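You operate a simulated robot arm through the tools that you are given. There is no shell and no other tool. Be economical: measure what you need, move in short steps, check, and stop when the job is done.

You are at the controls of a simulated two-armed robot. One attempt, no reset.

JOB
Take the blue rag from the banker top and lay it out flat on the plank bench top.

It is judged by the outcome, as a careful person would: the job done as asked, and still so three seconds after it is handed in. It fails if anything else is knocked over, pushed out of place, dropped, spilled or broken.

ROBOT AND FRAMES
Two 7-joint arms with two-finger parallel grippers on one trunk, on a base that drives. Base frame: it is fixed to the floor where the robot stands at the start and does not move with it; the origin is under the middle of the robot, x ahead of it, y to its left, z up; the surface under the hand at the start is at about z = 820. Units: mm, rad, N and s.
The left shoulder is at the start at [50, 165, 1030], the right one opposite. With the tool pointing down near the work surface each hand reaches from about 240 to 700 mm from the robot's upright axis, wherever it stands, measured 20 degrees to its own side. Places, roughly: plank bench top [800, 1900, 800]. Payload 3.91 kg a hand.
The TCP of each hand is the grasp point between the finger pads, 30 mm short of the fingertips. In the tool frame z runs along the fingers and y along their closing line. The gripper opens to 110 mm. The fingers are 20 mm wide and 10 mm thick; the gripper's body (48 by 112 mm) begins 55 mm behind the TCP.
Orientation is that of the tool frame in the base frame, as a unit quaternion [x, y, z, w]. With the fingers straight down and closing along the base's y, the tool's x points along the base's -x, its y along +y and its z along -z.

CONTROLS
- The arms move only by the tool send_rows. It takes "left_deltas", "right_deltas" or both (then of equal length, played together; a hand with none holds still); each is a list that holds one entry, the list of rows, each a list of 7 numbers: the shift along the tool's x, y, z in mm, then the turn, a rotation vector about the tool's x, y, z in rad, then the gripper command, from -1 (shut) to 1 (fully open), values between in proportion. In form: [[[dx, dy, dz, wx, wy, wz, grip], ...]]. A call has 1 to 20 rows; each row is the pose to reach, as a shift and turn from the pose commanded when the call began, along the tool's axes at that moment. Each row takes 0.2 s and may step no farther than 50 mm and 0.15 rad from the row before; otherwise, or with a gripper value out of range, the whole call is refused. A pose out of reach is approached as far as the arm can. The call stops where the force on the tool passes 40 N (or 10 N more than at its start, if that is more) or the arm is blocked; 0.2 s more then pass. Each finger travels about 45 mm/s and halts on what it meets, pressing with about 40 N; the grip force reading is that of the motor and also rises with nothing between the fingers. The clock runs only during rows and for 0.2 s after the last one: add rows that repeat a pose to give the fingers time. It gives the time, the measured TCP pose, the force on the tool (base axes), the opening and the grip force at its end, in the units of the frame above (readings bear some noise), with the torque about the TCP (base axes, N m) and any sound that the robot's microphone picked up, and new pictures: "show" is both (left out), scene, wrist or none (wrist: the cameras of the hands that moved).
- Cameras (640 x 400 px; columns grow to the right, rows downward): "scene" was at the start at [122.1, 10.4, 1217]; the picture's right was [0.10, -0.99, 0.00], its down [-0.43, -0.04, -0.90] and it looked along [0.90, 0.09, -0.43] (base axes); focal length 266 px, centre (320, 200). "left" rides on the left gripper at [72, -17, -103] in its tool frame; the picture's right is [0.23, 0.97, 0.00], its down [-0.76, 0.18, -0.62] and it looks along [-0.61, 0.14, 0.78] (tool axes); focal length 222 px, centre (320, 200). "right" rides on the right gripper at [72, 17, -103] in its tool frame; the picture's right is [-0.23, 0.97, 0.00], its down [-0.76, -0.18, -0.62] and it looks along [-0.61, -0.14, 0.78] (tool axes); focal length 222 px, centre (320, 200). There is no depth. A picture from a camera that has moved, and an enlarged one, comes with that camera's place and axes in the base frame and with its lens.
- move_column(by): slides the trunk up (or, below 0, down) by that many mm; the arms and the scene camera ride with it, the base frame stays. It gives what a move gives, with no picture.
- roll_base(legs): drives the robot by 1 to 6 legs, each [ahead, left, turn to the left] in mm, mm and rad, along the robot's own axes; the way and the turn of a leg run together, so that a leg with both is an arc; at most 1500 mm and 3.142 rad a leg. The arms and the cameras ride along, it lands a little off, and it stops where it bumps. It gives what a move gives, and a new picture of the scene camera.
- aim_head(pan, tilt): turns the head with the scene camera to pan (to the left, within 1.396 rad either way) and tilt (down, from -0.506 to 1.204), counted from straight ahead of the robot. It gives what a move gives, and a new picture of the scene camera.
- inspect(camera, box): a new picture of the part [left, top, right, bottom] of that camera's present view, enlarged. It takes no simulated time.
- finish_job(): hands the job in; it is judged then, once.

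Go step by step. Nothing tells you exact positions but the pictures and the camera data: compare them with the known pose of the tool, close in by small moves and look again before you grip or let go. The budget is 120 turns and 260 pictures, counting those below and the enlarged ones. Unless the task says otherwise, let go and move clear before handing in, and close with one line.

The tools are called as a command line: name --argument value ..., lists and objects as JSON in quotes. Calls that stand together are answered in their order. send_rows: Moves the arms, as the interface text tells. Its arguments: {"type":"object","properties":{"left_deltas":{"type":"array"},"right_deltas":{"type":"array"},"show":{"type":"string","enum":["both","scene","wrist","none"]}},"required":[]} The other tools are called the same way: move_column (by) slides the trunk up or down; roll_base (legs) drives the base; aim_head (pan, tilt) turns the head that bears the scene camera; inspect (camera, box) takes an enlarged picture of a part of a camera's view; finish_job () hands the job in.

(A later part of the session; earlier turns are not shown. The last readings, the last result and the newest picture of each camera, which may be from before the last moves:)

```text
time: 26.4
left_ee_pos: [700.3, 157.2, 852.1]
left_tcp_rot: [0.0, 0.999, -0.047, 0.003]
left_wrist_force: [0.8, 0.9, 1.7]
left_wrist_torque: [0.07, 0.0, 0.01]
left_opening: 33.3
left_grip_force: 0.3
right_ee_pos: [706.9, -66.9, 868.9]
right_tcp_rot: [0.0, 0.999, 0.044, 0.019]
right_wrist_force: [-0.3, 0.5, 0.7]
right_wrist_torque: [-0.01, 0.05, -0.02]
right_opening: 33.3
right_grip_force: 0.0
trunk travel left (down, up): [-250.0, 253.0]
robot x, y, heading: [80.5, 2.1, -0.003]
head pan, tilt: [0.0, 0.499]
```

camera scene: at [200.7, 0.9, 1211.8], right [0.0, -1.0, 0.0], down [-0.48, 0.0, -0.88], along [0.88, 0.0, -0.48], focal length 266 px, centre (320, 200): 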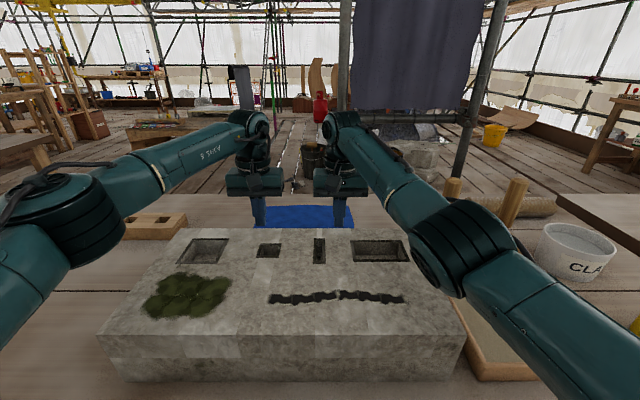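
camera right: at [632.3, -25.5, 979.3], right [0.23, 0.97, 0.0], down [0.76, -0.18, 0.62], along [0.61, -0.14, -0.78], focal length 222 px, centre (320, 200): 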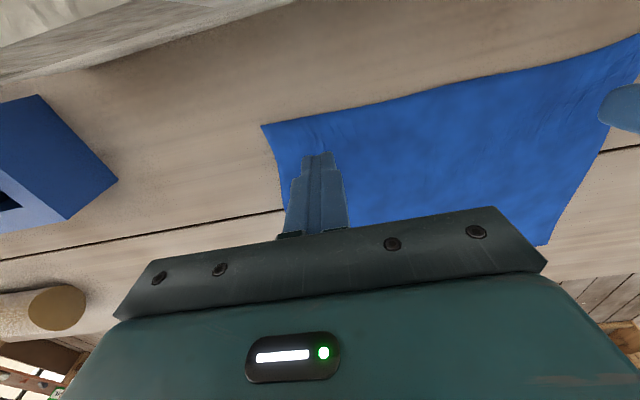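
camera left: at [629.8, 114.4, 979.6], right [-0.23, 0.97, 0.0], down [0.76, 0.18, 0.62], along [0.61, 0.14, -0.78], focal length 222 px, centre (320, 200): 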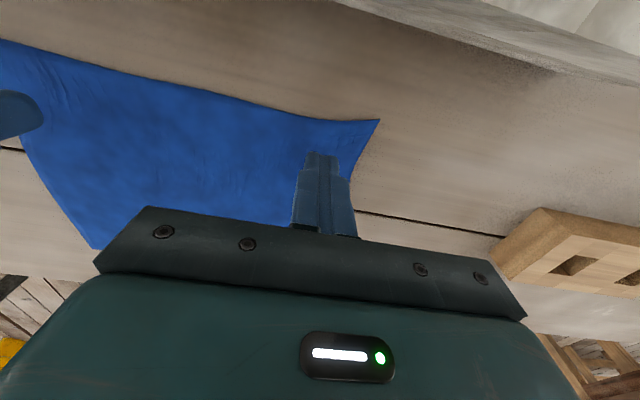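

The right hand is higher and twisted from what I commanded. Something may be holding that arm, so I'll look before doing more.

inspect --camera "scene" --box '[200, 100, 640, 400]'

inspect --camera "right" --box '[0, 0, 640, 400]'

```text
1.33 times, centred on (420, 250) of scene
camera zoom: at [196.7, 2.0, 1213.4], right [0.0, -1.0, 0.0], down [-0.47, 0.0, -0.88], along [0.88, 0.0, -0.47], focal length 355 px, centre (187, 133)
```

zoom: 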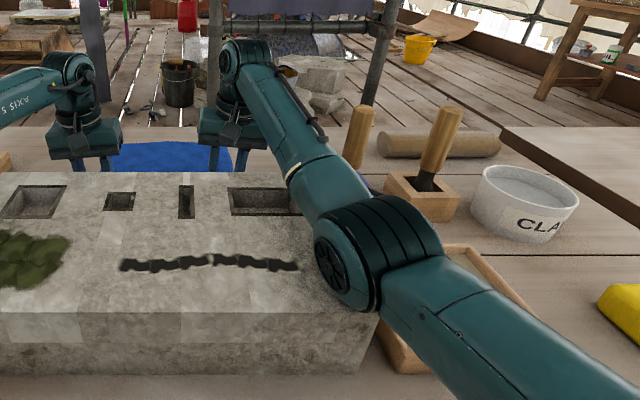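

```text
1.00 times, centred on (320, 200) of right (not enlarged: the box is as wide or as high as the picture)
camera zoom: at [631.5, -59.9, 971.2], right [0.23, 0.97, 0.1], down [0.74, -0.23, 0.63], along [0.64, -0.07, -0.77], focal length 222 px, centre (320, 200)
```

zoom: 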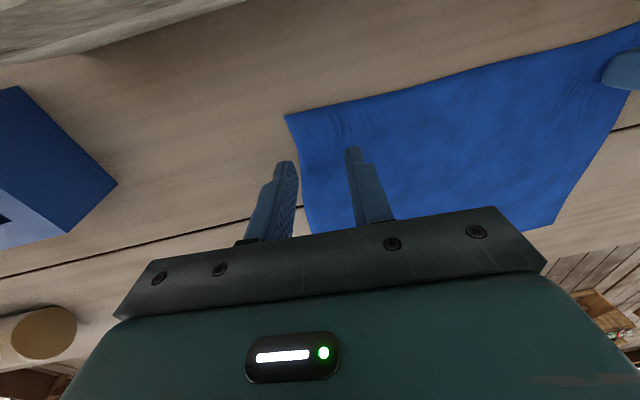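

The right elbow is bearing on the stone's edge. I'll lift the hands now, straighten them, and raise the trunk so the elbows sit higher.

send_rows --left_deltas '[[[0, 0, -15, 0, 0, 0, -0.4], [0, 0, -30, -0.05, 0, 0, -0.4], [0, 0, -50, -0.09, 0, 0, -0.4]]]' --right_deltas '[[[0, 0, -20, 0, 0, 0, -0.4], [0, 0, -40, 0.05, 0, 0, -0.4], [0, 0, -60, 0.09, 0, 0, -0.4]]]' --show "none"

move_column --by 150

inspect --camera "scene" --box '[0, 0, 640, 400]'

```text
time: 27.2
left_ee_pos: [702.7, 160.7, 898.2]
left_tcp_rot: [0.0, 1.0, 0.0, 0.0]
left_wrist_force: [-1.0, 0.5, -0.5]
left_wrist_torque: [0.0, 0.03, -0.01]
left_opening: 33.2
left_grip_force: 0.0
right_ee_pos: [702.9, -71.1, 906.0]
right_tcp_rot: [-0.001, 1.0, -0.001, -0.001]
right_wrist_force: [0.7, -0.8, -0.3]
right_wrist_torque: [0.0, 0.01, -0.01]
right_opening: 32.9
right_grip_force: 0.1
trunk travel left (down, up): [-250.0, 253.0]
robot x, y, heading: [78.7, -1.0, 0.002]
head pan, tilt: [0.0, 0.499]
```

```text
time: 28.9
left_ee_pos: [702.1, 162.5, 1047.9]
left_tcp_rot: [0.001, 1.0, 0.0, 0.0]
left_wrist_force: [0.6, -0.8, -0.1]
left_wrist_torque: [0.0, 0.01, -0.01]
left_opening: 33.0
left_grip_force: 0.0
right_ee_pos: [703.0, -73.2, 1056.2]
right_tcp_rot: [-0.001, 1.0, 0.0, 0.0]
right_wrist_force: [0.9, 0.5, 1.0]
right_wrist_torque: [-0.01, -0.01, -0.01]
right_opening: 33.1
right_grip_force: 0.1
trunk travel left (down, up): [-400.0, 103.0]
robot x, y, heading: [84.9, 3.0, -0.001]
head pan, tilt: [0.0, 0.499]
```

```text
1.00 times, centred on (320, 200) of scene (not enlarged: the box is as wide or as high as the picture)
camera zoom: at [201.2, 0.9, 1361.8], right [0.0, -1.0, 0.0], down [-0.48, 0.0, -0.88], along [0.88, 0.0, -0.48], focal length 266 px, centre (320, 200)
```

zoom: 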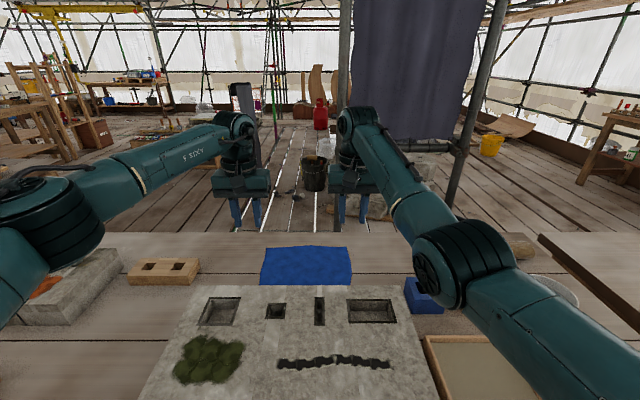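

The elbows are high now. I'll lower the hands again over the side edges.

send_rows --left_deltas '[[[0, 0, 40, 0, 0, 0, -0.4], [0, 0, 80, 0, 0, 0, -0.4], [0, 0, 120, 0, 0, 0, -0.4], [0, 0, 155, 0, 0, 0, -0.4], [0, 0, 170, 0, 0, 0, -0.4], [0, 0, 170, 0, 0, 0, -0.4]]]' --right_deltas '[[[0, 0, 40, 0, 0, 0, -0.4], [0, 0, 80, 0, 0, 0, -0.4], [0, 0, 120, 0, 0, 0, -0.4], [0, 0, 160, 0, 0, 0, -0.4], [0, 0, 178, 0, 0, 0, -0.4], [0, 0, 178, 0, 0, 0, -0.4]]]' --show "scene"

inspect --camera "left" --box '[240, 80, 460, 240]'

inspect --camera "right" --box '[200, 80, 420, 240]'

```text
time: 30.3
left_ee_pos: [701.3, 161.6, 877.9]
left_tcp_rot: [0.0, 1.0, 0.0, 0.001]
left_wrist_force: [-0.3, 0.4, 0.7]
left_wrist_torque: [0.01, 0.01, 0.0]
left_opening: 32.9
left_grip_force: 0.1
right_ee_pos: [701.0, -72.5, 879.6]
right_tcp_rot: [0.0, 1.0, 0.0, 0.0]
right_wrist_force: [0.0, -0.2, 0.4]
right_wrist_torque: [0.0, 0.02, -0.01]
right_opening: 32.8
right_grip_force: 0.1
trunk travel left (down, up): [-400.0, 103.0]
robot x, y, heading: [80.1, -1.1, -0.001]
head pan, tilt: [0.0, 0.499]
camera scene: at [200.9, 0.8, 1361.9], right [0.0, -1.0, 0.0], down [-0.48, 0.0, -0.88], along [0.88, 0.0, -0.48], focal length 266 px, centre (320, 200)
```

scene: 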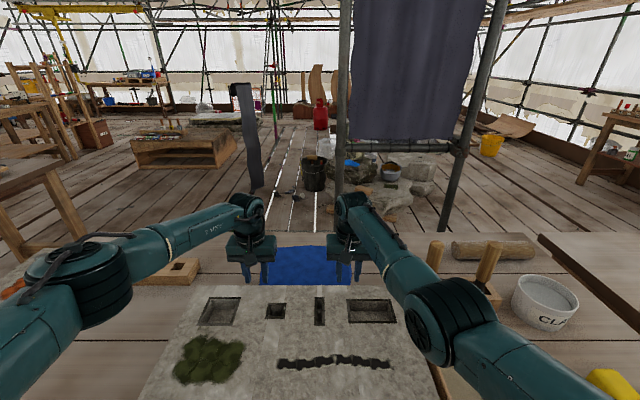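

```text
2.50 times, centred on (350, 160) of left
camera zoom: at [628.6, 143.9, 981.2], right [-0.23, 0.97, 0.0], down [0.76, 0.18, 0.62], along [0.61, 0.14, -0.78], focal length 555 px, centre (245, 300)
```

zoom: 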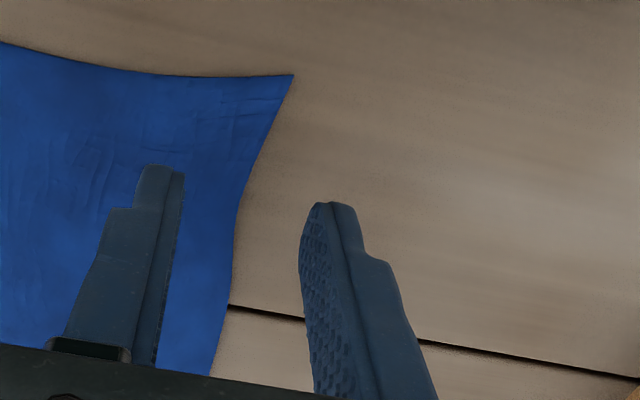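

```text
2.50 times, centred on (310, 160) of right
camera zoom: at [631.1, -54.5, 983.7], right [0.23, 0.97, 0.0], down [0.76, -0.18, 0.62], along [0.61, -0.14, -0.78], focal length 555 px, centre (345, 300)
```

zoom: 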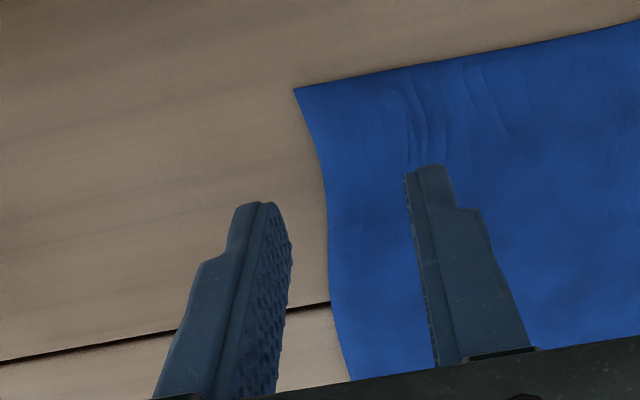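

Same geometry, elbows clear. I'll tilt and lower to a light touch.

send_rows --left_deltas '[[[0, -3, 12, 0.06, 0, 0, -0.4], [0, -3, 20, 0.1, 0, 0, -0.4], [0, -3, 23, 0.1, 0, 0, -0.4], [0, -3, 25, 0.1, 0, 0, -0.4], [0, -3, 26, 0.1, 0, 0, -0.4]]]' --right_deltas '[[[0, 1, 12, -0.06, 0, 0, -0.4], [0, 1, 20, -0.1, 0, 0, -0.4], [0, 1, 24, -0.1, 0, 0, -0.4], [0, 1, 26, -0.1, 0, 0, -0.4], [0, 1, 27.5, -0.1, 0, 0, -0.4]]]' --show "none"

```text
time: 31.5
left_ee_pos: [701.4, 157.8, 851.4]
left_tcp_rot: [0.0, 0.999, -0.05, 0.001]
left_wrist_force: [-0.7, -0.5, 2.7]
left_wrist_torque: [0.08, 0.02, 0.0]
left_opening: 32.7
left_grip_force: 0.1
right_ee_pos: [702.6, -69.3, 852.1]
right_tcp_rot: [0.0, 0.999, 0.05, 0.0]
right_wrist_force: [-1.1, -0.6, 0.8]
right_wrist_torque: [-0.06, 0.03, 0.01]
right_opening: 33.2
right_grip_force: 0.1
trunk travel left (down, up): [-400.0, 103.0]
robot x, y, heading: [82.1, 3.7, -0.003]
head pan, tilt: [0.0, 0.499]
```

send_rows --left_deltas '[[[0, 0, 0, -0.06, 0, 0, -0.4], [0, 0, 1.5, -0.06, 0, 0, -0.4], [0, 0, 3, -0.06, 0, 0, -0.4]]]' --right_deltas '[[[0, 0, 0.5, 0.06, 0, 0, -0.4], [0, 0, 2, 0.06, 0, 0, -0.4], [0, 0, 3.5, 0.06, 0, 0, -0.4]]]' --show "none"

```text
time: 32.3
left_ee_pos: [700.4, 157.6, 851.2]
left_tcp_rot: [0.0, 1.0, -0.02, 0.001]
left_wrist_force: [-1.7, 1.8, 13.4]
left_wrist_torque: [0.21, 0.11, -0.05]
left_opening: 32.9
left_grip_force: 0.1
right_ee_pos: [702.5, -71.5, 851.1]
right_tcp_rot: [0.0, 1.0, 0.02, 0.001]
right_wrist_force: [2.2, -0.2, 4.0]
right_wrist_torque: [0.02, -0.05, 0.06]
right_opening: 33.3
right_grip_force: 0.1
trunk travel left (down, up): [-400.0, 103.0]
robot x, y, heading: [77.6, -0.7, 0.0]
head pan, tilt: [0.0, 0.499]
```

send_rows --left_deltas '[[[0, 0, 1, -0.03, 0, 0, -0.4], [0, 0, 1, -0.03, 0, 0, -0.5], [0, 0, 1, -0.03, 0, 0, -0.6], [0, 0, 1, -0.03, 0, 0, -0.7], [0, 0, 1, -0.03, 0, 0, -0.8], [0, 0, 1, -0.03, 0, 0, -0.9], [0, 0, 1, -0.03, 0, 0, -1], [0, 0, 1, -0.03, 0, 0, -1], [0, 0, 1, -0.03, 0, 0, -1]]]' --right_deltas '[[[0, 0, 2, 0, 0, 0, -0.4], [0, 0, 2, 0, 0, 0, -0.5], [0, 0, 2, 0, 0, 0, -0.6], [0, 0, 2, 0, 0, 0, -0.7], [0, 0, 2, 0, 0, 0, -0.8], [0, 0, 2, 0, 0, 0, -0.9], [0, 0, 2, 0, 0, 0, -1], [0, 0, 2, 0, 0, 0, -1], [0, 0, 2, 0, 0, 0, -1]]]' --show "none"

inspect --camera "left" --box '[240, 80, 460, 240]'

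inspect --camera "right" --box '[200, 80, 420, 240]'

```text
time: 34.3
left_ee_pos: [699.8, 157.0, 851.7]
left_tcp_rot: [-0.001, 1.0, -0.004, 0.003]
left_wrist_force: [0.3, 3.1, 21.4]
left_wrist_torque: [0.08, 0.14, 0.03]
left_opening: 0.1
left_grip_force: 38.2
right_ee_pos: [701.2, -70.7, 852.2]
right_tcp_rot: [0.001, 1.0, 0.02, 0.005]
right_wrist_force: [1.3, -5.5, 21.8]
right_wrist_torque: [0.03, 0.12, -0.01]
right_opening: 4.0
right_grip_force: 39.9
trunk travel left (down, up): [-400.0, 103.0]
robot x, y, heading: [76.4, 1.2, 0.002]
head pan, tilt: [0.0, 0.499]
```

```text
2.50 times, centred on (350, 160) of left
camera zoom: at [626.9, 141.0, 955.1], right [-0.23, 0.97, -0.01], down [0.76, 0.18, 0.63], along [0.61, 0.14, -0.78], focal length 555 px, centre (245, 300)
```

zoom: 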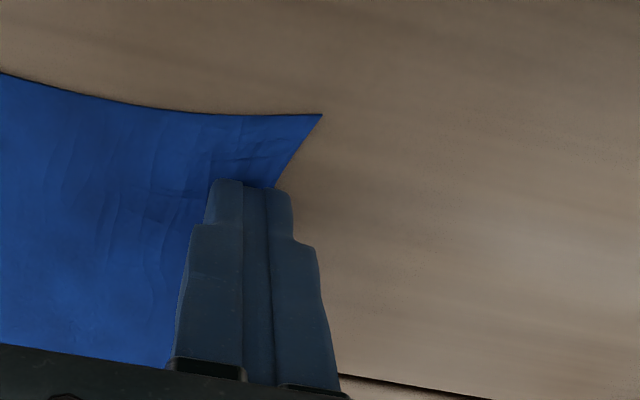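

```text
2.50 times, centred on (310, 160) of right
camera zoom: at [629.4, -58.0, 954.5], right [0.23, 0.97, 0.04], down [0.76, -0.2, 0.62], along [0.61, -0.11, -0.78], focal length 555 px, centre (345, 300)
```

zoom: 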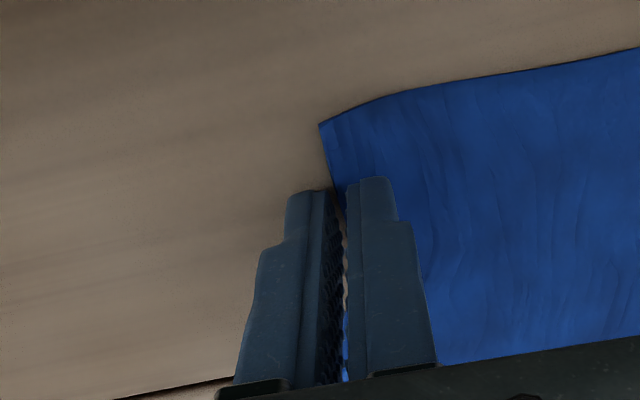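

The right hand now has the cloth (4 mm between its fingers); the left slipped. I'll keep the right shut and retry the left.

send_rows --left_deltas '[[[0, 0, -10, 0, 0, 0, -1], [0, 0, -25, 0.03, 0, 0, -0.6], [0, 0, -25, 0.06, 0, 0, -0.4], [0, 0, -25, 0.06, 0, 0, -0.4], [0, 0, -25, 0.06, 0, 0, -0.4]]]' --right_deltas '[[[0, 0, -2, 0, 0, 0, -1], [0, 0, -4, 0, 0, 0, -1], [0, 0, -6, 0, 0, 0, -1], [0, 0, -6, 0, 0, 0, -1], [0, 0, -6, 0, 0, 0, -1]]]' --show "none"

inspect --camera "left" --box '[240, 80, 460, 240]'

inspect --camera "right" --box '[200, 80, 420, 240]'

```text
time: 35.5
left_ee_pos: [702.5, 158.2, 872.3]
left_tcp_rot: [0.0, 0.999, -0.036, 0.0]
left_wrist_force: [-0.3, 0.1, 0.2]
left_wrist_torque: [0.01, 0.0, 0.0]
left_opening: 33.4
left_grip_force: 0.1
right_ee_pos: [701.8, -70.9, 851.0]
right_tcp_rot: [0.0, 1.0, 0.02, -0.001]
right_wrist_force: [-1.1, 0.5, 2.1]
right_wrist_torque: [0.0, 0.02, -0.02]
right_opening: 0.0
right_grip_force: 37.5
trunk travel left (down, up): [-400.0, 103.0]
robot x, y, heading: [77.6, 2.5, 0.001]
head pan, tilt: [0.0, 0.499]
```

```text
2.50 times, centred on (350, 160) of left
camera zoom: at [629.5, 148.2, 977.3], right [-0.23, 0.97, -0.07], down [0.76, 0.22, 0.61], along [0.61, 0.09, -0.79], focal length 555 px, centre (245, 300)
```

zoom: 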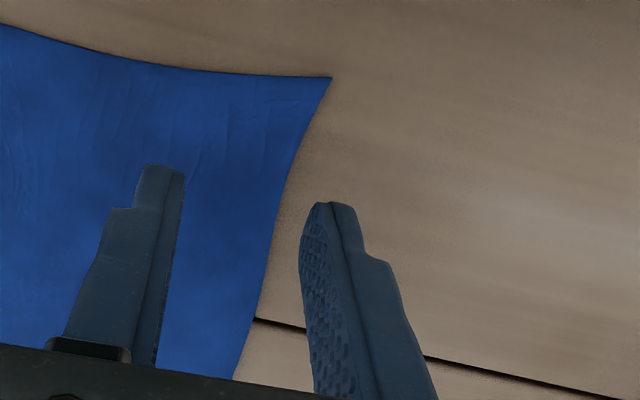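

```text
2.50 times, centred on (310, 160) of right
camera zoom: at [631.1, -58.1, 955.6], right [0.23, 0.97, 0.04], down [0.76, -0.2, 0.61], along [0.61, -0.11, -0.79], focal length 555 px, centre (345, 300)
```

zoom: 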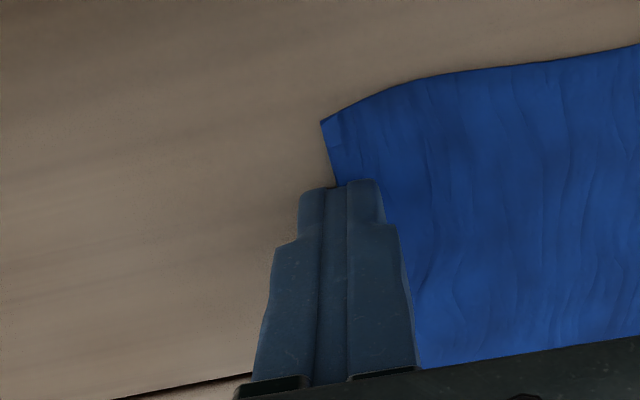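

The right's hold slipped too. My tilt left the outer fingertip's leading corner raised, letting the cloth slip beneath. I'll retry the left hand vertical, with the outer fingertip flat on the wood right at the edge.

send_rows --left_deltas '[[[0, -2, 5, -0.07, 0, 0, -0.4], [0, -2, 16, -0.09, 0, 0, -0.4], [0, -2, 20, -0.09, 0, 0, -0.4], [0, -2, 22, -0.09, 0, 0, -0.4], [0, -2, 23.5, -0.09, 0, 0, -0.4]]]' --right_deltas '[[[0, 0, 0, 0, 0, 0, -1], [0, 0, 0, 0, 0, 0, -1], [0, 0, 0, 0, 0, 0, -1], [0, 0, 0, 0, 0, 0, -1], [0, 0, 0, 0, 0, 0, -1]]]' --show "none"

inspect --camera "left" --box '[260, 100, 420, 220]'

```text
time: 36.7
left_ee_pos: [702.1, 154.5, 852.2]
left_tcp_rot: [-0.001, 1.0, 0.009, 0.001]
left_wrist_force: [-1.4, 0.4, 9.8]
left_wrist_torque: [-0.2, 0.08, -0.05]
left_opening: 32.5
left_grip_force: 0.1
right_ee_pos: [701.7, -70.4, 852.9]
right_tcp_rot: [0.0, 1.0, 0.021, 0.001]
right_wrist_force: [0.2, 0.3, 0.3]
right_wrist_torque: [-0.01, 0.01, 0.02]
right_opening: 0.0
right_grip_force: 38.1
trunk travel left (down, up): [-400.0, 103.0]
robot x, y, heading: [76.3, 0.6, -0.005]
head pan, tilt: [0.0, 0.499]
```

```text
3.33 times, centred on (340, 160) of left
camera zoom: at [628.9, 134.9, 955.4], right [-0.23, 0.97, 0.02], down [0.76, 0.17, 0.63], along [0.61, 0.16, -0.78], focal length 740 px, centre (253, 333)
```

zoom: 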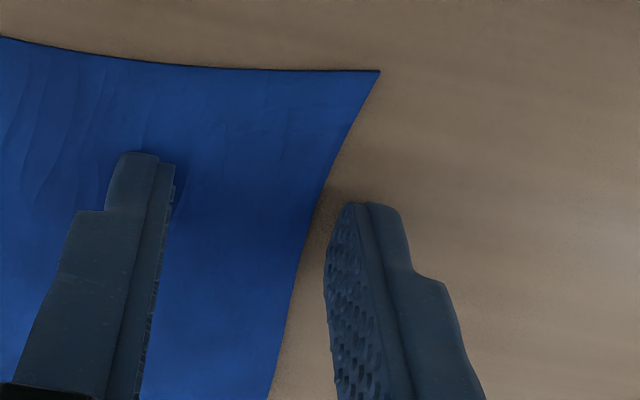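

send_rows --left_deltas '[[[0, 0, 1, 0.035, 0, 0, -0.4], [0, 0, 2, 0.035, 0, 0, -0.4], [0, 0, 2, 0.035, 0, 0, -0.4]]]' --show "none"

```text
time: 37.5
left_ee_pos: [702.5, 153.3, 850.5]
left_tcp_rot: [0.0, 1.0, -0.009, 0.002]
left_wrist_force: [-0.1, 4.2, 22.5]
left_wrist_torque: [-0.26, 0.04, -0.01]
left_opening: 31.0
left_grip_force: 0.1
right_ee_pos: [703.1, -69.4, 854.4]
right_tcp_rot: [0.0, 1.0, 0.021, 0.002]
right_wrist_force: [-0.7, -0.3, -0.4]
right_wrist_torque: [0.02, -0.03, -0.01]
right_opening: 0.0
right_grip_force: 38.0
trunk travel left (down, up): [-400.0, 103.0]
robot x, y, heading: [76.4, -0.1, 0.0]
head pan, tilt: [0.0, 0.499]
```

Inner finger presses about 17 N and the outer about 5 N, so both are down. I'll close partway and look.

send_rows --left_deltas '[[[0, 0, 0, 0, 0, 0, -0.5], [0, 0, 0, 0, 0, 0, -0.6], [0, 0, 0, 0, 0, 0, -0.7], [0, 0, 0, 0, 0, 0, -0.75], [0, 0, 0, 0, 0, 0, -0.75]]]' --show "none"

inspect --camera "left" --box '[260, 100, 420, 220]'

```text
time: 38.7
left_ee_pos: [701.0, 155.7, 852.1]
left_tcp_rot: [-0.001, 1.0, -0.008, 0.002]
left_wrist_force: [-1.3, 3.5, 24.8]
left_wrist_torque: [-0.12, 0.12, 0.05]
left_opening: 13.6
left_grip_force: 0.0
right_ee_pos: [701.9, -71.4, 854.9]
right_tcp_rot: [0.001, 1.0, 0.02, 0.002]
right_wrist_force: [-0.6, 1.3, 0.6]
right_wrist_torque: [0.0, 0.01, 0.02]
right_opening: 0.0
right_grip_force: 37.5
trunk travel left (down, up): [-400.0, 103.0]
robot x, y, heading: [77.3, 0.3, -0.0]
head pan, tilt: [0.0, 0.499]
```

```text
3.33 times, centred on (340, 160) of left
camera zoom: at [628.3, 139.4, 955.0], right [-0.23, 0.97, -0.01], down [0.76, 0.19, 0.62], along [0.61, 0.13, -0.78], focal length 740 px, centre (253, 333)
```

zoom: 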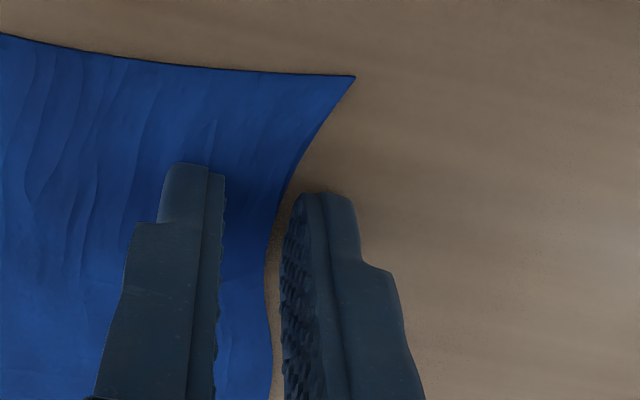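

send_rows --left_deltas '[[[0, 0, 0, 0, 0, 0, -0.8], [0, 0, 0, 0, 0, 0, -0.85], [0, 0, 0, 0, 0, 0, -0.9], [0, 0, 0, 0, 0, 0, -0.9]]]' --show "none"

inspect --camera "left" --box '[260, 100, 420, 220]'

```text
time: 39.7
left_ee_pos: [700.9, 155.1, 851.5]
left_tcp_rot: [0.0, 1.0, -0.006, 0.002]
left_wrist_force: [-0.8, 6.0, 24.6]
left_wrist_torque: [0.07, 0.09, -0.01]
left_opening: 6.5
left_grip_force: 0.7
right_ee_pos: [701.3, -70.8, 855.2]
right_tcp_rot: [0.0, 1.0, 0.02, 0.001]
right_wrist_force: [-0.1, 0.4, -0.4]
right_wrist_torque: [-0.01, -0.01, 0.01]
right_opening: 0.2
right_grip_force: 37.6
trunk travel left (down, up): [-400.0, 103.0]
robot x, y, heading: [78.5, -0.2, 0.0]
head pan, tilt: [0.0, 0.499]
```

```text
3.33 times, centred on (340, 160) of left
camera zoom: at [628.4, 139.1, 955.1], right [-0.23, 0.97, -0.02], down [0.76, 0.19, 0.62], along [0.61, 0.13, -0.78], focal length 740 px, centre (253, 333)
```

zoom: 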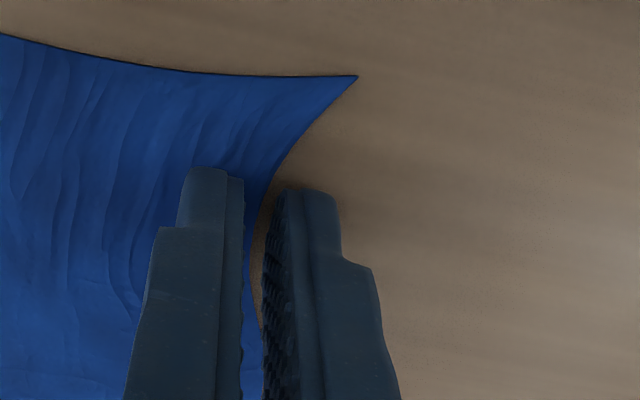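

The cloth slides under the inner finger instead of ridging; its ripples run 30–40 mm, so the gap was too short to buckle. I'll try the full 110 mm opening on the left, outer finger pushing the edge, so a ridge can form between the fingers.

send_rows --left_deltas '[[[0, 0, -12, 0, 0, 0, -0.9], [0, -10, -25, 0, 0, 0, -0.3], [0, -25, -25, 0, 0, 0, 0.3], [0, -42, -25, 0, 0, 0, 0.8], [0, -42, -25, 0, 0, 0, 1], [0, -42, -25, 0, 0, 0, 1], [0, -42, -25, 0, 0, 0, 1], [0, -42, -25, 0, 0, 0, 1], [0, -42, -25, 0, 0, 0, 1]]]' --right_deltas '[[[0, 0, -20, 0, 0, 0, -1], [0, 0, -40, 0.04, 0, 0, -1], [0, 0, -60, 0.04, 0, 0, -1], [0, 0, -60, 0.04, 0, 0, -1], [0, 0, -60, 0.04, 0, 0, -1], [0, 0, -60, 0.04, 0, 0, -1], [0, 0, -60, 0.04, 0, 0, -1], [0, 0, -60, 0.04, 0, 0, -1], [0, 0, -60, 0.04, 0, 0, -1]]]' --show "wrist"

```text
time: 41.7
left_ee_pos: [701.3, 114.5, 873.4]
left_tcp_rot: [0.0, 1.0, -0.008, -0.001]
left_wrist_force: [-0.3, -0.3, -0.1]
left_wrist_torque: [-0.02, 0.0, -0.02]
left_opening: 110.0
left_grip_force: 0.2
right_ee_pos: [703.7, -72.8, 912.8]
right_tcp_rot: [0.0, 1.0, 0.0, 0.0]
right_wrist_force: [0.3, -0.5, 0.0]
right_wrist_torque: [0.01, 0.0, -0.03]
right_opening: 0.0
right_grip_force: 37.6
trunk travel left (down, up): [-400.0, 103.0]
robot x, y, heading: [81.7, -1.8, 0.004]
head pan, tilt: [0.0, 0.499]
camera right: at [632.2, -56.1, 1016.5], right [0.23, 0.97, 0.0], down [0.76, -0.18, 0.62], along [0.61, -0.14, -0.78], focal length 222 px, centre (320, 200)
camera left: at [629.9, 97.7, 977.3], right [-0.23, 0.97, -0.01], down [0.76, 0.19, 0.62], along [0.61, 0.13, -0.78], focal length 222 px, centre (320, 200)
```

right: 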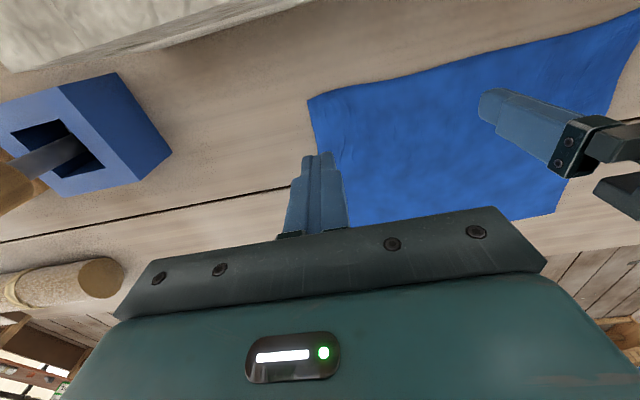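
left: 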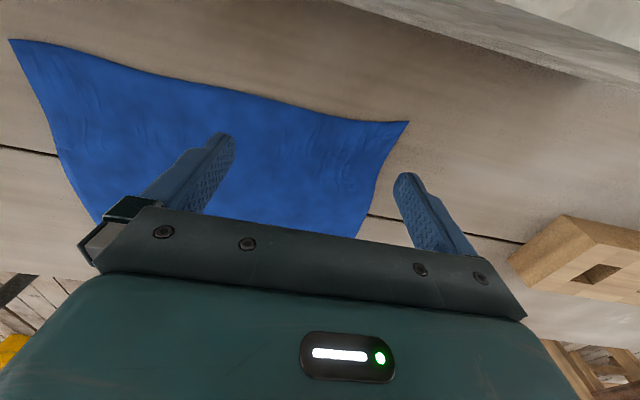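

Outer finger sits just beyond the edge (y≈166). I'll lower and press.

send_rows --left_deltas '[[[0, 0, 12, 0, 0, 0, 1], [0, 0, 19, 0, 0, 0, 1], [0, 0, 22, 0, 0, 0, 1], [0, 0, 24, 0, 0, 0, 1], [0, 0, 25, 0, 0, 0, 1]]]' --show "none"

```text
time: 42.9
left_ee_pos: [701.7, 112.5, 851.5]
left_tcp_rot: [0.001, 1.0, -0.007, 0.002]
left_wrist_force: [1.9, -1.6, 11.6]
left_wrist_torque: [0.36, -0.03, -0.04]
left_opening: 109.7
left_grip_force: 0.0
right_ee_pos: [702.1, -72.1, 915.8]
right_tcp_rot: [0.0, 1.0, 0.001, 0.0]
right_wrist_force: [0.6, 0.2, 0.0]
right_wrist_torque: [0.01, 0.02, 0.02]
right_opening: 0.0
right_grip_force: 37.5
trunk travel left (down, up): [-400.0, 103.0]
robot x, y, heading: [81.0, -0.1, 0.004]
head pan, tilt: [0.0, 0.499]
```

send_rows --left_deltas '[[[0, 0, 1, -0.02, 0, 0, 1], [0, 0, 1.5, -0.025, 0, 0, 1], [0, 0, 1.5, -0.025, 0, 0, 0.7], [0, 0, 1.5, -0.025, 0, 0, 0.4], [0, 0, 1.5, -0.025, 0, 0, 0.1], [0, 0, 1.5, -0.025, 0, 0, 0], [0, 0, 1.5, -0.025, 0, 0, 0]]]' --show "wrist"

```text
time: 44.5
left_ee_pos: [700.8, 111.8, 852.0]
left_tcp_rot: [0.0, 1.0, 0.005, 0.004]
left_wrist_force: [-3.1, -6.1, 31.6]
left_wrist_torque: [-1.32, 0.27, -0.08]
left_opening: 57.9
left_grip_force: 2.4
right_ee_pos: [700.9, -73.1, 915.8]
right_tcp_rot: [0.0, 1.0, 0.001, 0.002]
right_wrist_force: [-0.5, 0.4, 0.9]
right_wrist_torque: [0.02, 0.0, 0.03]
right_opening: 0.0
right_grip_force: 37.8
trunk travel left (down, up): [-400.0, 103.0]
robot x, y, heading: [78.7, -0.2, 0.003]
head pan, tilt: [0.0, 0.499]
camera left: at [627.7, 92.9, 954.9], right [-0.23, 0.97, 0.01], down [0.76, 0.17, 0.63], along [0.61, 0.15, -0.78], focal length 222 px, centre (320, 200)
```

left: 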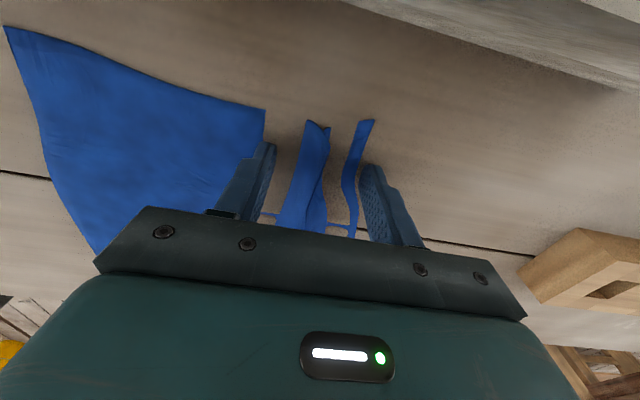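

Ridges have formed between the fingers. I'll continue closing.

send_rows --left_deltas '[[[0, 0, -1, 0, 0, 0, -0.15], [0, 0, -1, 0, 0, 0, -0.3], [0, 0, -1, 0, 0, 0, -0.5], [0, 0, -1, 0, 0, 0, -0.7], [0, 0, -1, 0, 0, 0, -0.9], [0, 0, -1, 0, 0, 0, -1], [0, 0, -1, 0, 0, 0, -1], [0, 0, -1, 0, 0, 0, -1]]]' --show "wrist"

inspect --camera "left" --box '[200, 80, 440, 240]'

```text
time: 46.3
left_ee_pos: [701.7, 113.5, 850.2]
left_tcp_rot: [0.0, 1.0, 0.005, 0.004]
left_wrist_force: [-0.5, 7.1, 26.6]
left_wrist_torque: [0.09, 0.14, 0.0]
left_opening: 2.5
left_grip_force: 40.2
right_ee_pos: [701.9, -72.9, 915.1]
right_tcp_rot: [0.0, 1.0, 0.0, 0.002]
right_wrist_force: [-0.1, 0.3, 0.2]
right_wrist_torque: [0.0, 0.04, 0.01]
right_opening: 0.0
right_grip_force: 37.8
trunk travel left (down, up): [-400.0, 103.0]
robot x, y, heading: [80.4, 0.9, -0.001]
head pan, tilt: [0.0, 0.499]
camera left: at [628.4, 95.1, 954.8], right [-0.23, 0.97, 0.01], down [0.76, 0.17, 0.63], along [0.61, 0.15, -0.78], focal length 222 px, centre (320, 200)
```

left: 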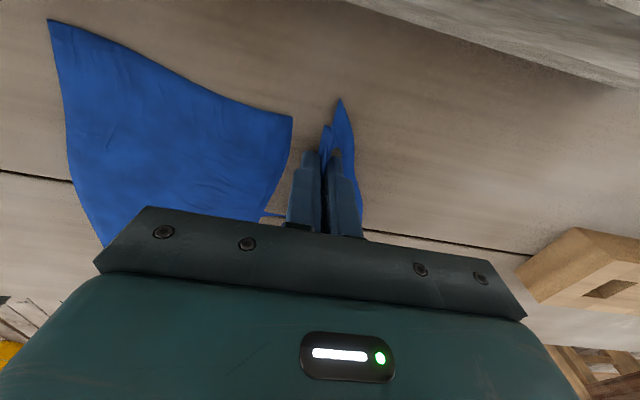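

```text
2.50 times, centred on (320, 160) of left
camera zoom: at [628.4, 95.1, 954.8], right [-0.23, 0.97, 0.01], down [0.76, 0.17, 0.63], along [0.61, 0.15, -0.78], focal length 555 px, centre (320, 300)
```

zoom: 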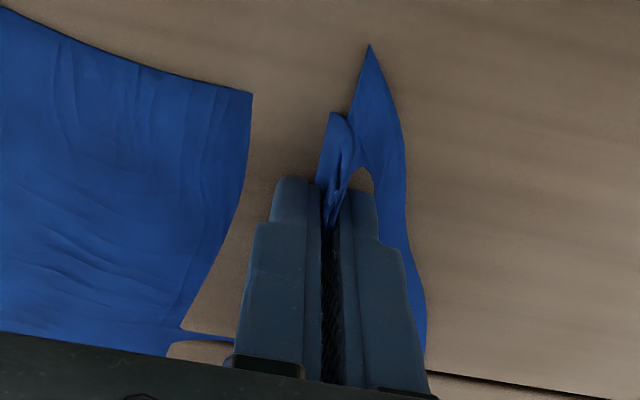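

A fold is held now (2.5 mm in the fingers). I'll lift gently to see.

send_rows --left_deltas '[[[0, 0, -5, 0, 0, 0, -1], [0, 0, -10, 0, 0, 0, -1], [0, 0, -18, 0, 0, 0, -1], [0, 0, -26, 0, 0, 0, -1], [0, 0, -35, 0, 0, 0, -1]]]' --show "both"

inspect --camera "right" --box '[300, 0, 640, 220]'

```text
time: 47.5
left_ee_pos: [701.8, 112.1, 883.6]
left_tcp_rot: [0.0, 1.0, 0.005, -0.001]
left_wrist_force: [-0.2, -0.2, -0.6]
left_wrist_torque: [-0.01, 0.0, 0.04]
left_opening: 2.6
left_grip_force: 39.8
right_ee_pos: [703.0, -72.1, 914.3]
right_tcp_rot: [0.0, 1.0, 0.0, 0.0]
right_wrist_force: [-0.1, -0.5, -0.1]
right_wrist_torque: [-0.01, 0.04, 0.0]
right_opening: 0.0
right_grip_force: 37.8
trunk travel left (down, up): [-400.0, 103.0]
robot x, y, heading: [78.6, -1.0, 0.001]
head pan, tilt: [0.0, 0.499]
camera scene: at [201.0, 0.9, 1361.8], right [0.0, -1.0, 0.0], down [-0.48, 0.0, -0.88], along [0.88, 0.0, -0.48], focal length 266 px, centre (320, 200)
camera left: at [629.3, 94.4, 987.1], right [-0.23, 0.97, 0.01], down [0.76, 0.17, 0.62], along [0.61, 0.15, -0.78], focal length 222 px, centre (320, 200)
```

scene: 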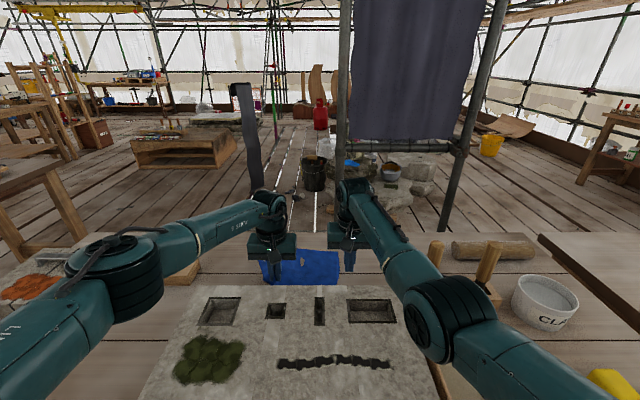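
left: 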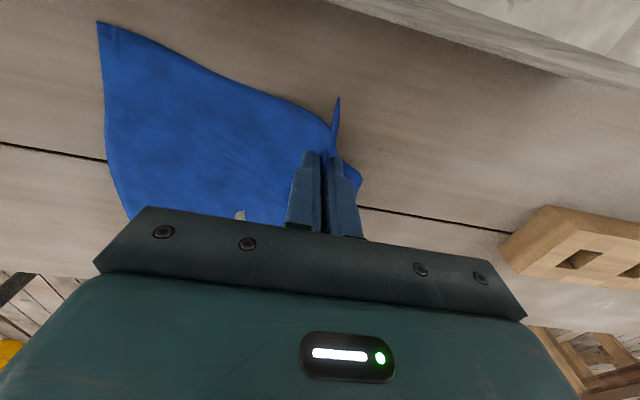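

```text
1.82 times, centred on (470, 110) of right
camera zoom: at [632.2, -56.0, 1016.5], right [0.23, 0.97, 0.0], down [0.76, -0.18, 0.62], along [0.61, -0.14, -0.78], focal length 404 px, centre (47, 364)
```

zoom: 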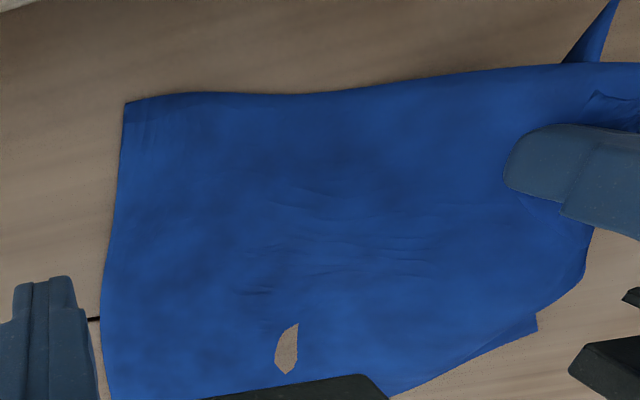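

The left hand holds the cloth. I'll lift it up to see how it hangs, so the right hand can take a proper corner in the air.

send_rows --left_deltas '[[[0, 0, -40, 0, 0, 0, -1], [0, 0, -80, 0, 0, 0, -1], [0, 0, -120, 0, 0, 0, -1], [0, 0, -160, 0, 0, 0, -1], [0, 0, -200, 0, 0, 0, -1], [0, 0, -240, 0, 0, 0, -1], [0, 0, -280, 0, 0, 0, -1]]]' --right_deltas '[[[0, -20, 0, 0, 0, 0, -1], [0, -40, 0, 0, 0, 0, -1], [0, -60, -20, 0, 0, 0, -1], [0, -60, -40, 0, 0, 0, -1], [0, -60, -80, 0, 0, 0, -1], [0, -60, -120, 0, 0, 0, -1], [0, -60, -160, 0, 0, 0, -1]]]' --show "both"

```text
time: 49.1
left_ee_pos: [699.3, 110.6, 1163.8]
left_tcp_rot: [0.0, 1.0, 0.005, 0.0]
left_wrist_force: [-0.2, -0.3, -0.9]
left_wrist_torque: [-0.01, 0.03, 0.02]
left_opening: 2.5
left_grip_force: 40.1
right_ee_pos: [700.6, -134.4, 1073.7]
right_tcp_rot: [0.001, 1.0, 0.0, 0.0]
right_wrist_force: [0.7, -0.5, -0.4]
right_wrist_torque: [0.0, -0.02, 0.01]
right_opening: 0.2
right_grip_force: 38.0
trunk travel left (down, up): [-400.0, 103.0]
robot x, y, heading: [81.3, -1.6, 0.005]
head pan, tilt: [0.0, 0.499]
camera scene: at [200.0, 0.5, 1361.9], right [0.0, -1.0, 0.0], down [-0.48, 0.0, -0.88], along [0.88, 0.0, -0.48], focal length 266 px, centre (320, 200)
camera right: at [630.7, -117.7, 1176.3], right [0.23, 0.97, 0.0], down [0.76, -0.18, 0.62], along [0.61, -0.14, -0.78], focal length 222 px, centre (320, 200)
camera left: at [627.3, 92.1, 1267.3], right [-0.23, 0.97, 0.01], down [0.76, 0.17, 0.63], along [0.61, 0.15, -0.78], focal length 222 px, centre (320, 200)
```

scene: 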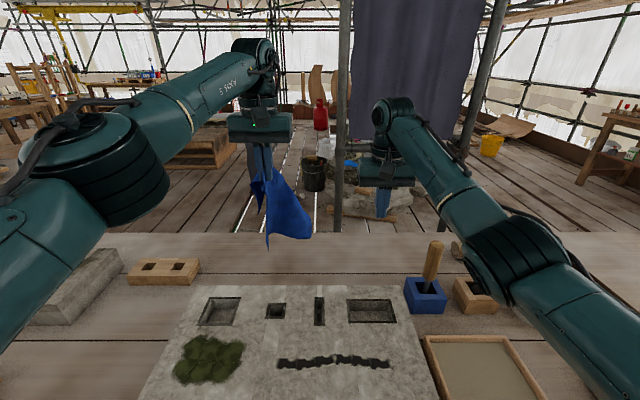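
right: 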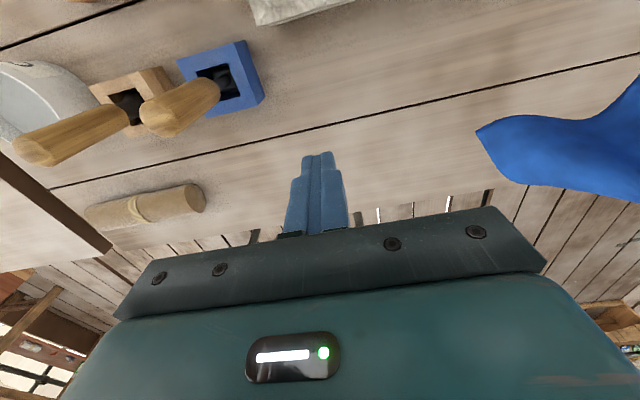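
left: 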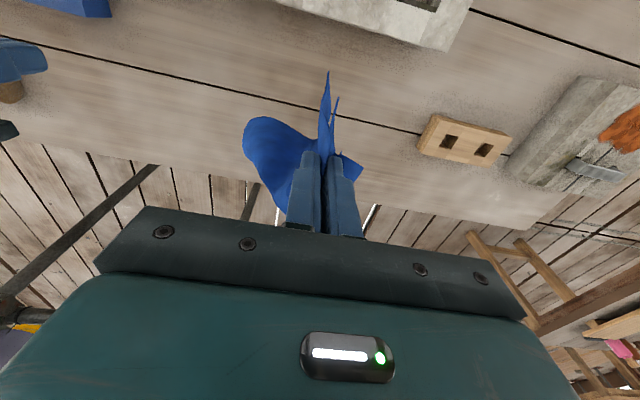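

It's held and hanging freely. I'll zoom in to find the corners.

inspect --camera "scene" --box '[210, 120, 370, 260]'

inspect --camera "left" --box '[220, 60, 420, 220]'

```text
2.86 times, centred on (290, 190) of scene
camera zoom: at [200.0, 0.5, 1361.9], right [0.0, -1.0, 0.0], down [-0.48, 0.0, -0.88], along [0.88, 0.0, -0.48], focal length 761 px, centre (406, 229)
```

zoom: 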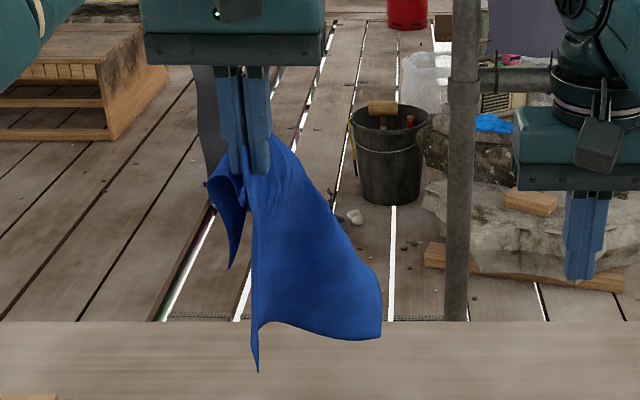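

```text
2.50 times, centred on (320, 140) of left
camera zoom: at [627.3, 92.1, 1267.3], right [-0.23, 0.97, 0.01], down [0.76, 0.17, 0.63], along [0.61, 0.15, -0.78], focal length 555 px, centre (320, 350)
```

zoom: 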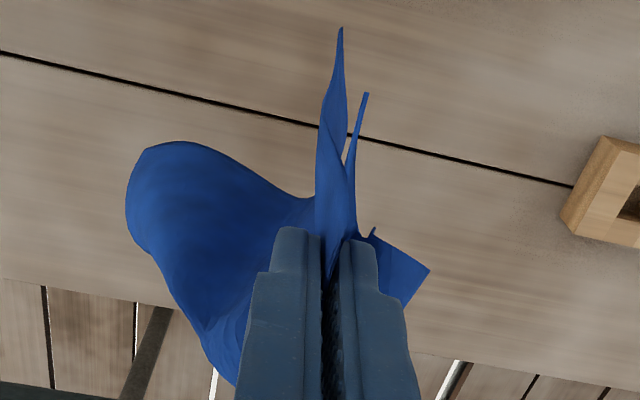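

Corner C1 of the hanging cloth is near (755, 22, 950), with the sheet facing the robot. I'll turn the right hand a quarter turn so its fingers close along x, then tilt it to point down-left.

send_rows --right_deltas '[[[0, 0, -10, 0, 0, -0.15, -0.6], [0, 0, -20, 0, 0, -0.3, -0.3], [0, 0, -30, 0, 0, -0.45, 0], [0, 0, -30, 0, 0, -0.6, 0], [0, 0, -30, 0, 0, -0.75, 0], [0, 0, -30, 0, 0, -0.9, 0], [0, 0, -30, 0, 0, -1.05, 0], [0, 0, -30, 0, 0, -1.2, 0], [0, 0, -30, 0, 0, -1.35, 0], [0, 0, -30, 0, 0, -1.5, 0], [0, 0, -30, 0, 0, -1.571, 0]]]' --show "both"

```text
time: 51.5
left_ee_pos: [701.1, 111.4, 1161.8]
left_tcp_rot: [0.001, 1.0, 0.005, 0.0]
left_wrist_force: [0.7, -0.3, -0.6]
left_wrist_torque: [-0.05, -0.02, 0.03]
left_opening: 2.6
left_grip_force: 40.1
right_ee_pos: [702.7, -132.3, 1103.1]
right_tcp_rot: [0.708, -0.706, 0.0, 0.0]
right_wrist_force: [0.0, 0.3, 0.4]
right_wrist_torque: [0.01, -0.01, -0.03]
right_opening: 55.1
right_grip_force: 0.1
trunk travel left (down, up): [-400.0, 103.0]
robot x, y, heading: [79.1, 0.1, -0.002]
head pan, tilt: [0.0, 0.499]
camera scene: at [201.0, 0.9, 1361.9], right [0.0, -1.0, 0.0], down [-0.48, 0.0, -0.88], along [0.88, 0.0, -0.48], focal length 266 px, centre (320, 200)
camera right: at [687.5, -205.5, 1205.9], right [-0.97, 0.23, 0.0], down [0.18, 0.76, 0.62], along [0.14, 0.61, -0.78], focal length 222 px, centre (320, 200)
```

scene: 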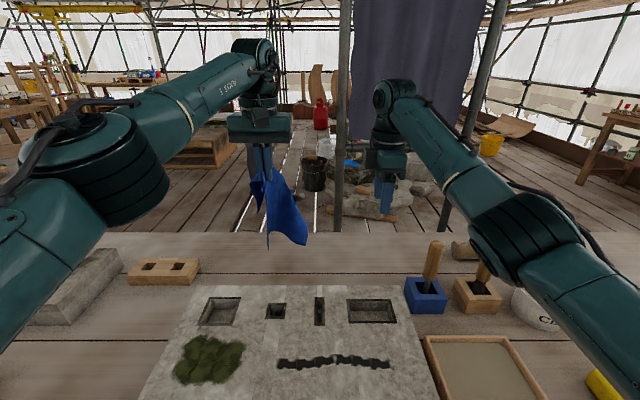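
right: 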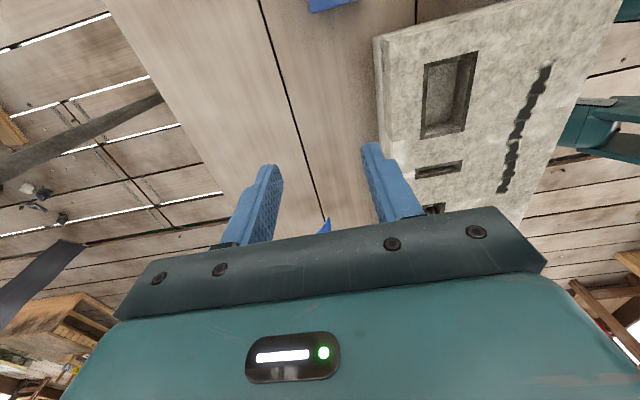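

send_rows --right_deltas '[[[0, 0, 0, 0, -0.15, 0, 0], [0, 0, 0, 0, -0.3, 0, 0], [0, 0, 0, 0, -0.45, 0, 0], [0, 0, 0, 0, -0.6, 0, 0], [0, 0, 0, 0, -0.75, 0, 0], [0, 0, 0, 0, -0.9, 0, 0], [0, 0, 0, 0, -1.0, 0, 0]]]' --show "both"

inspect --camera "scene" --box '[210, 120, 410, 260]'

```text
time: 53.1
left_ee_pos: [701.0, 110.4, 1162.4]
left_tcp_rot: [0.0, 1.0, 0.005, 0.0]
left_wrist_force: [-0.2, -0.4, -0.5]
left_wrist_torque: [-0.01, 0.03, 0.01]
left_opening: 2.6
left_grip_force: 40.5
right_ee_pos: [703.3, -134.3, 1101.5]
right_tcp_rot: [0.621, -0.62, -0.34, -0.339]
right_wrist_force: [-0.1, 0.3, -1.0]
right_wrist_torque: [0.0, -0.02, 0.01]
right_opening: 54.9
right_grip_force: 0.1
trunk travel left (down, up): [-400.0, 103.0]
robot x, y, heading: [82.0, -0.7, 0.003]
head pan, tilt: [0.0, 0.499]
camera scene: at [201.1, 0.8, 1361.9], right [0.0, -1.0, 0.0], down [-0.48, 0.0, -0.88], along [0.88, 0.0, -0.48], focal length 266 px, centre (320, 200)
camera right: at [687.4, -260.1, 1096.5], right [-0.97, 0.12, 0.19], down [0.18, -0.12, 0.98], along [0.14, 0.99, 0.09], focal length 222 px, centre (320, 200)
```

scene: 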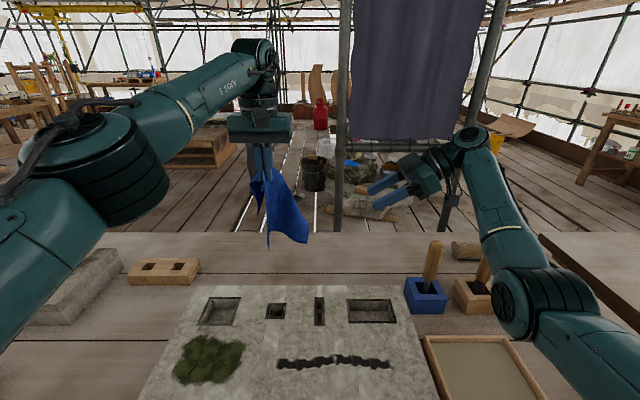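
right: 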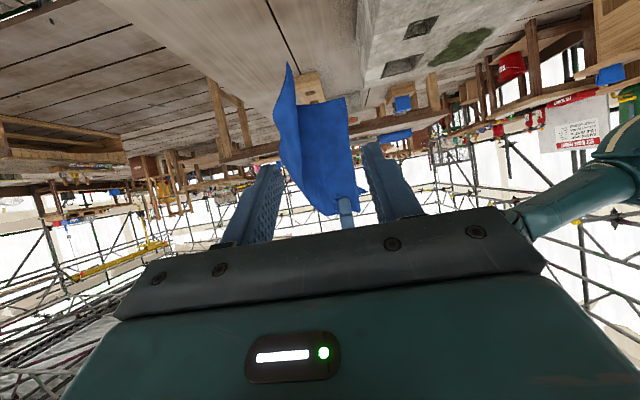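

```text
2.86 times, centred on (310, 190) of scene
camera zoom: at [201.1, 0.8, 1361.9], right [0.0, -1.0, 0.0], down [-0.48, 0.0, -0.88], along [0.88, 0.0, -0.48], focal length 761 px, centre (349, 229)
```

zoom: 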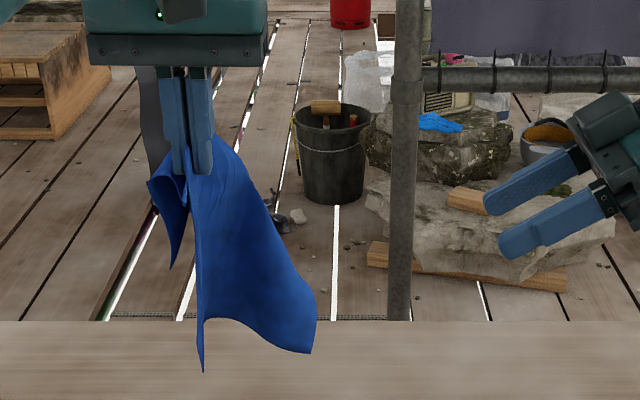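

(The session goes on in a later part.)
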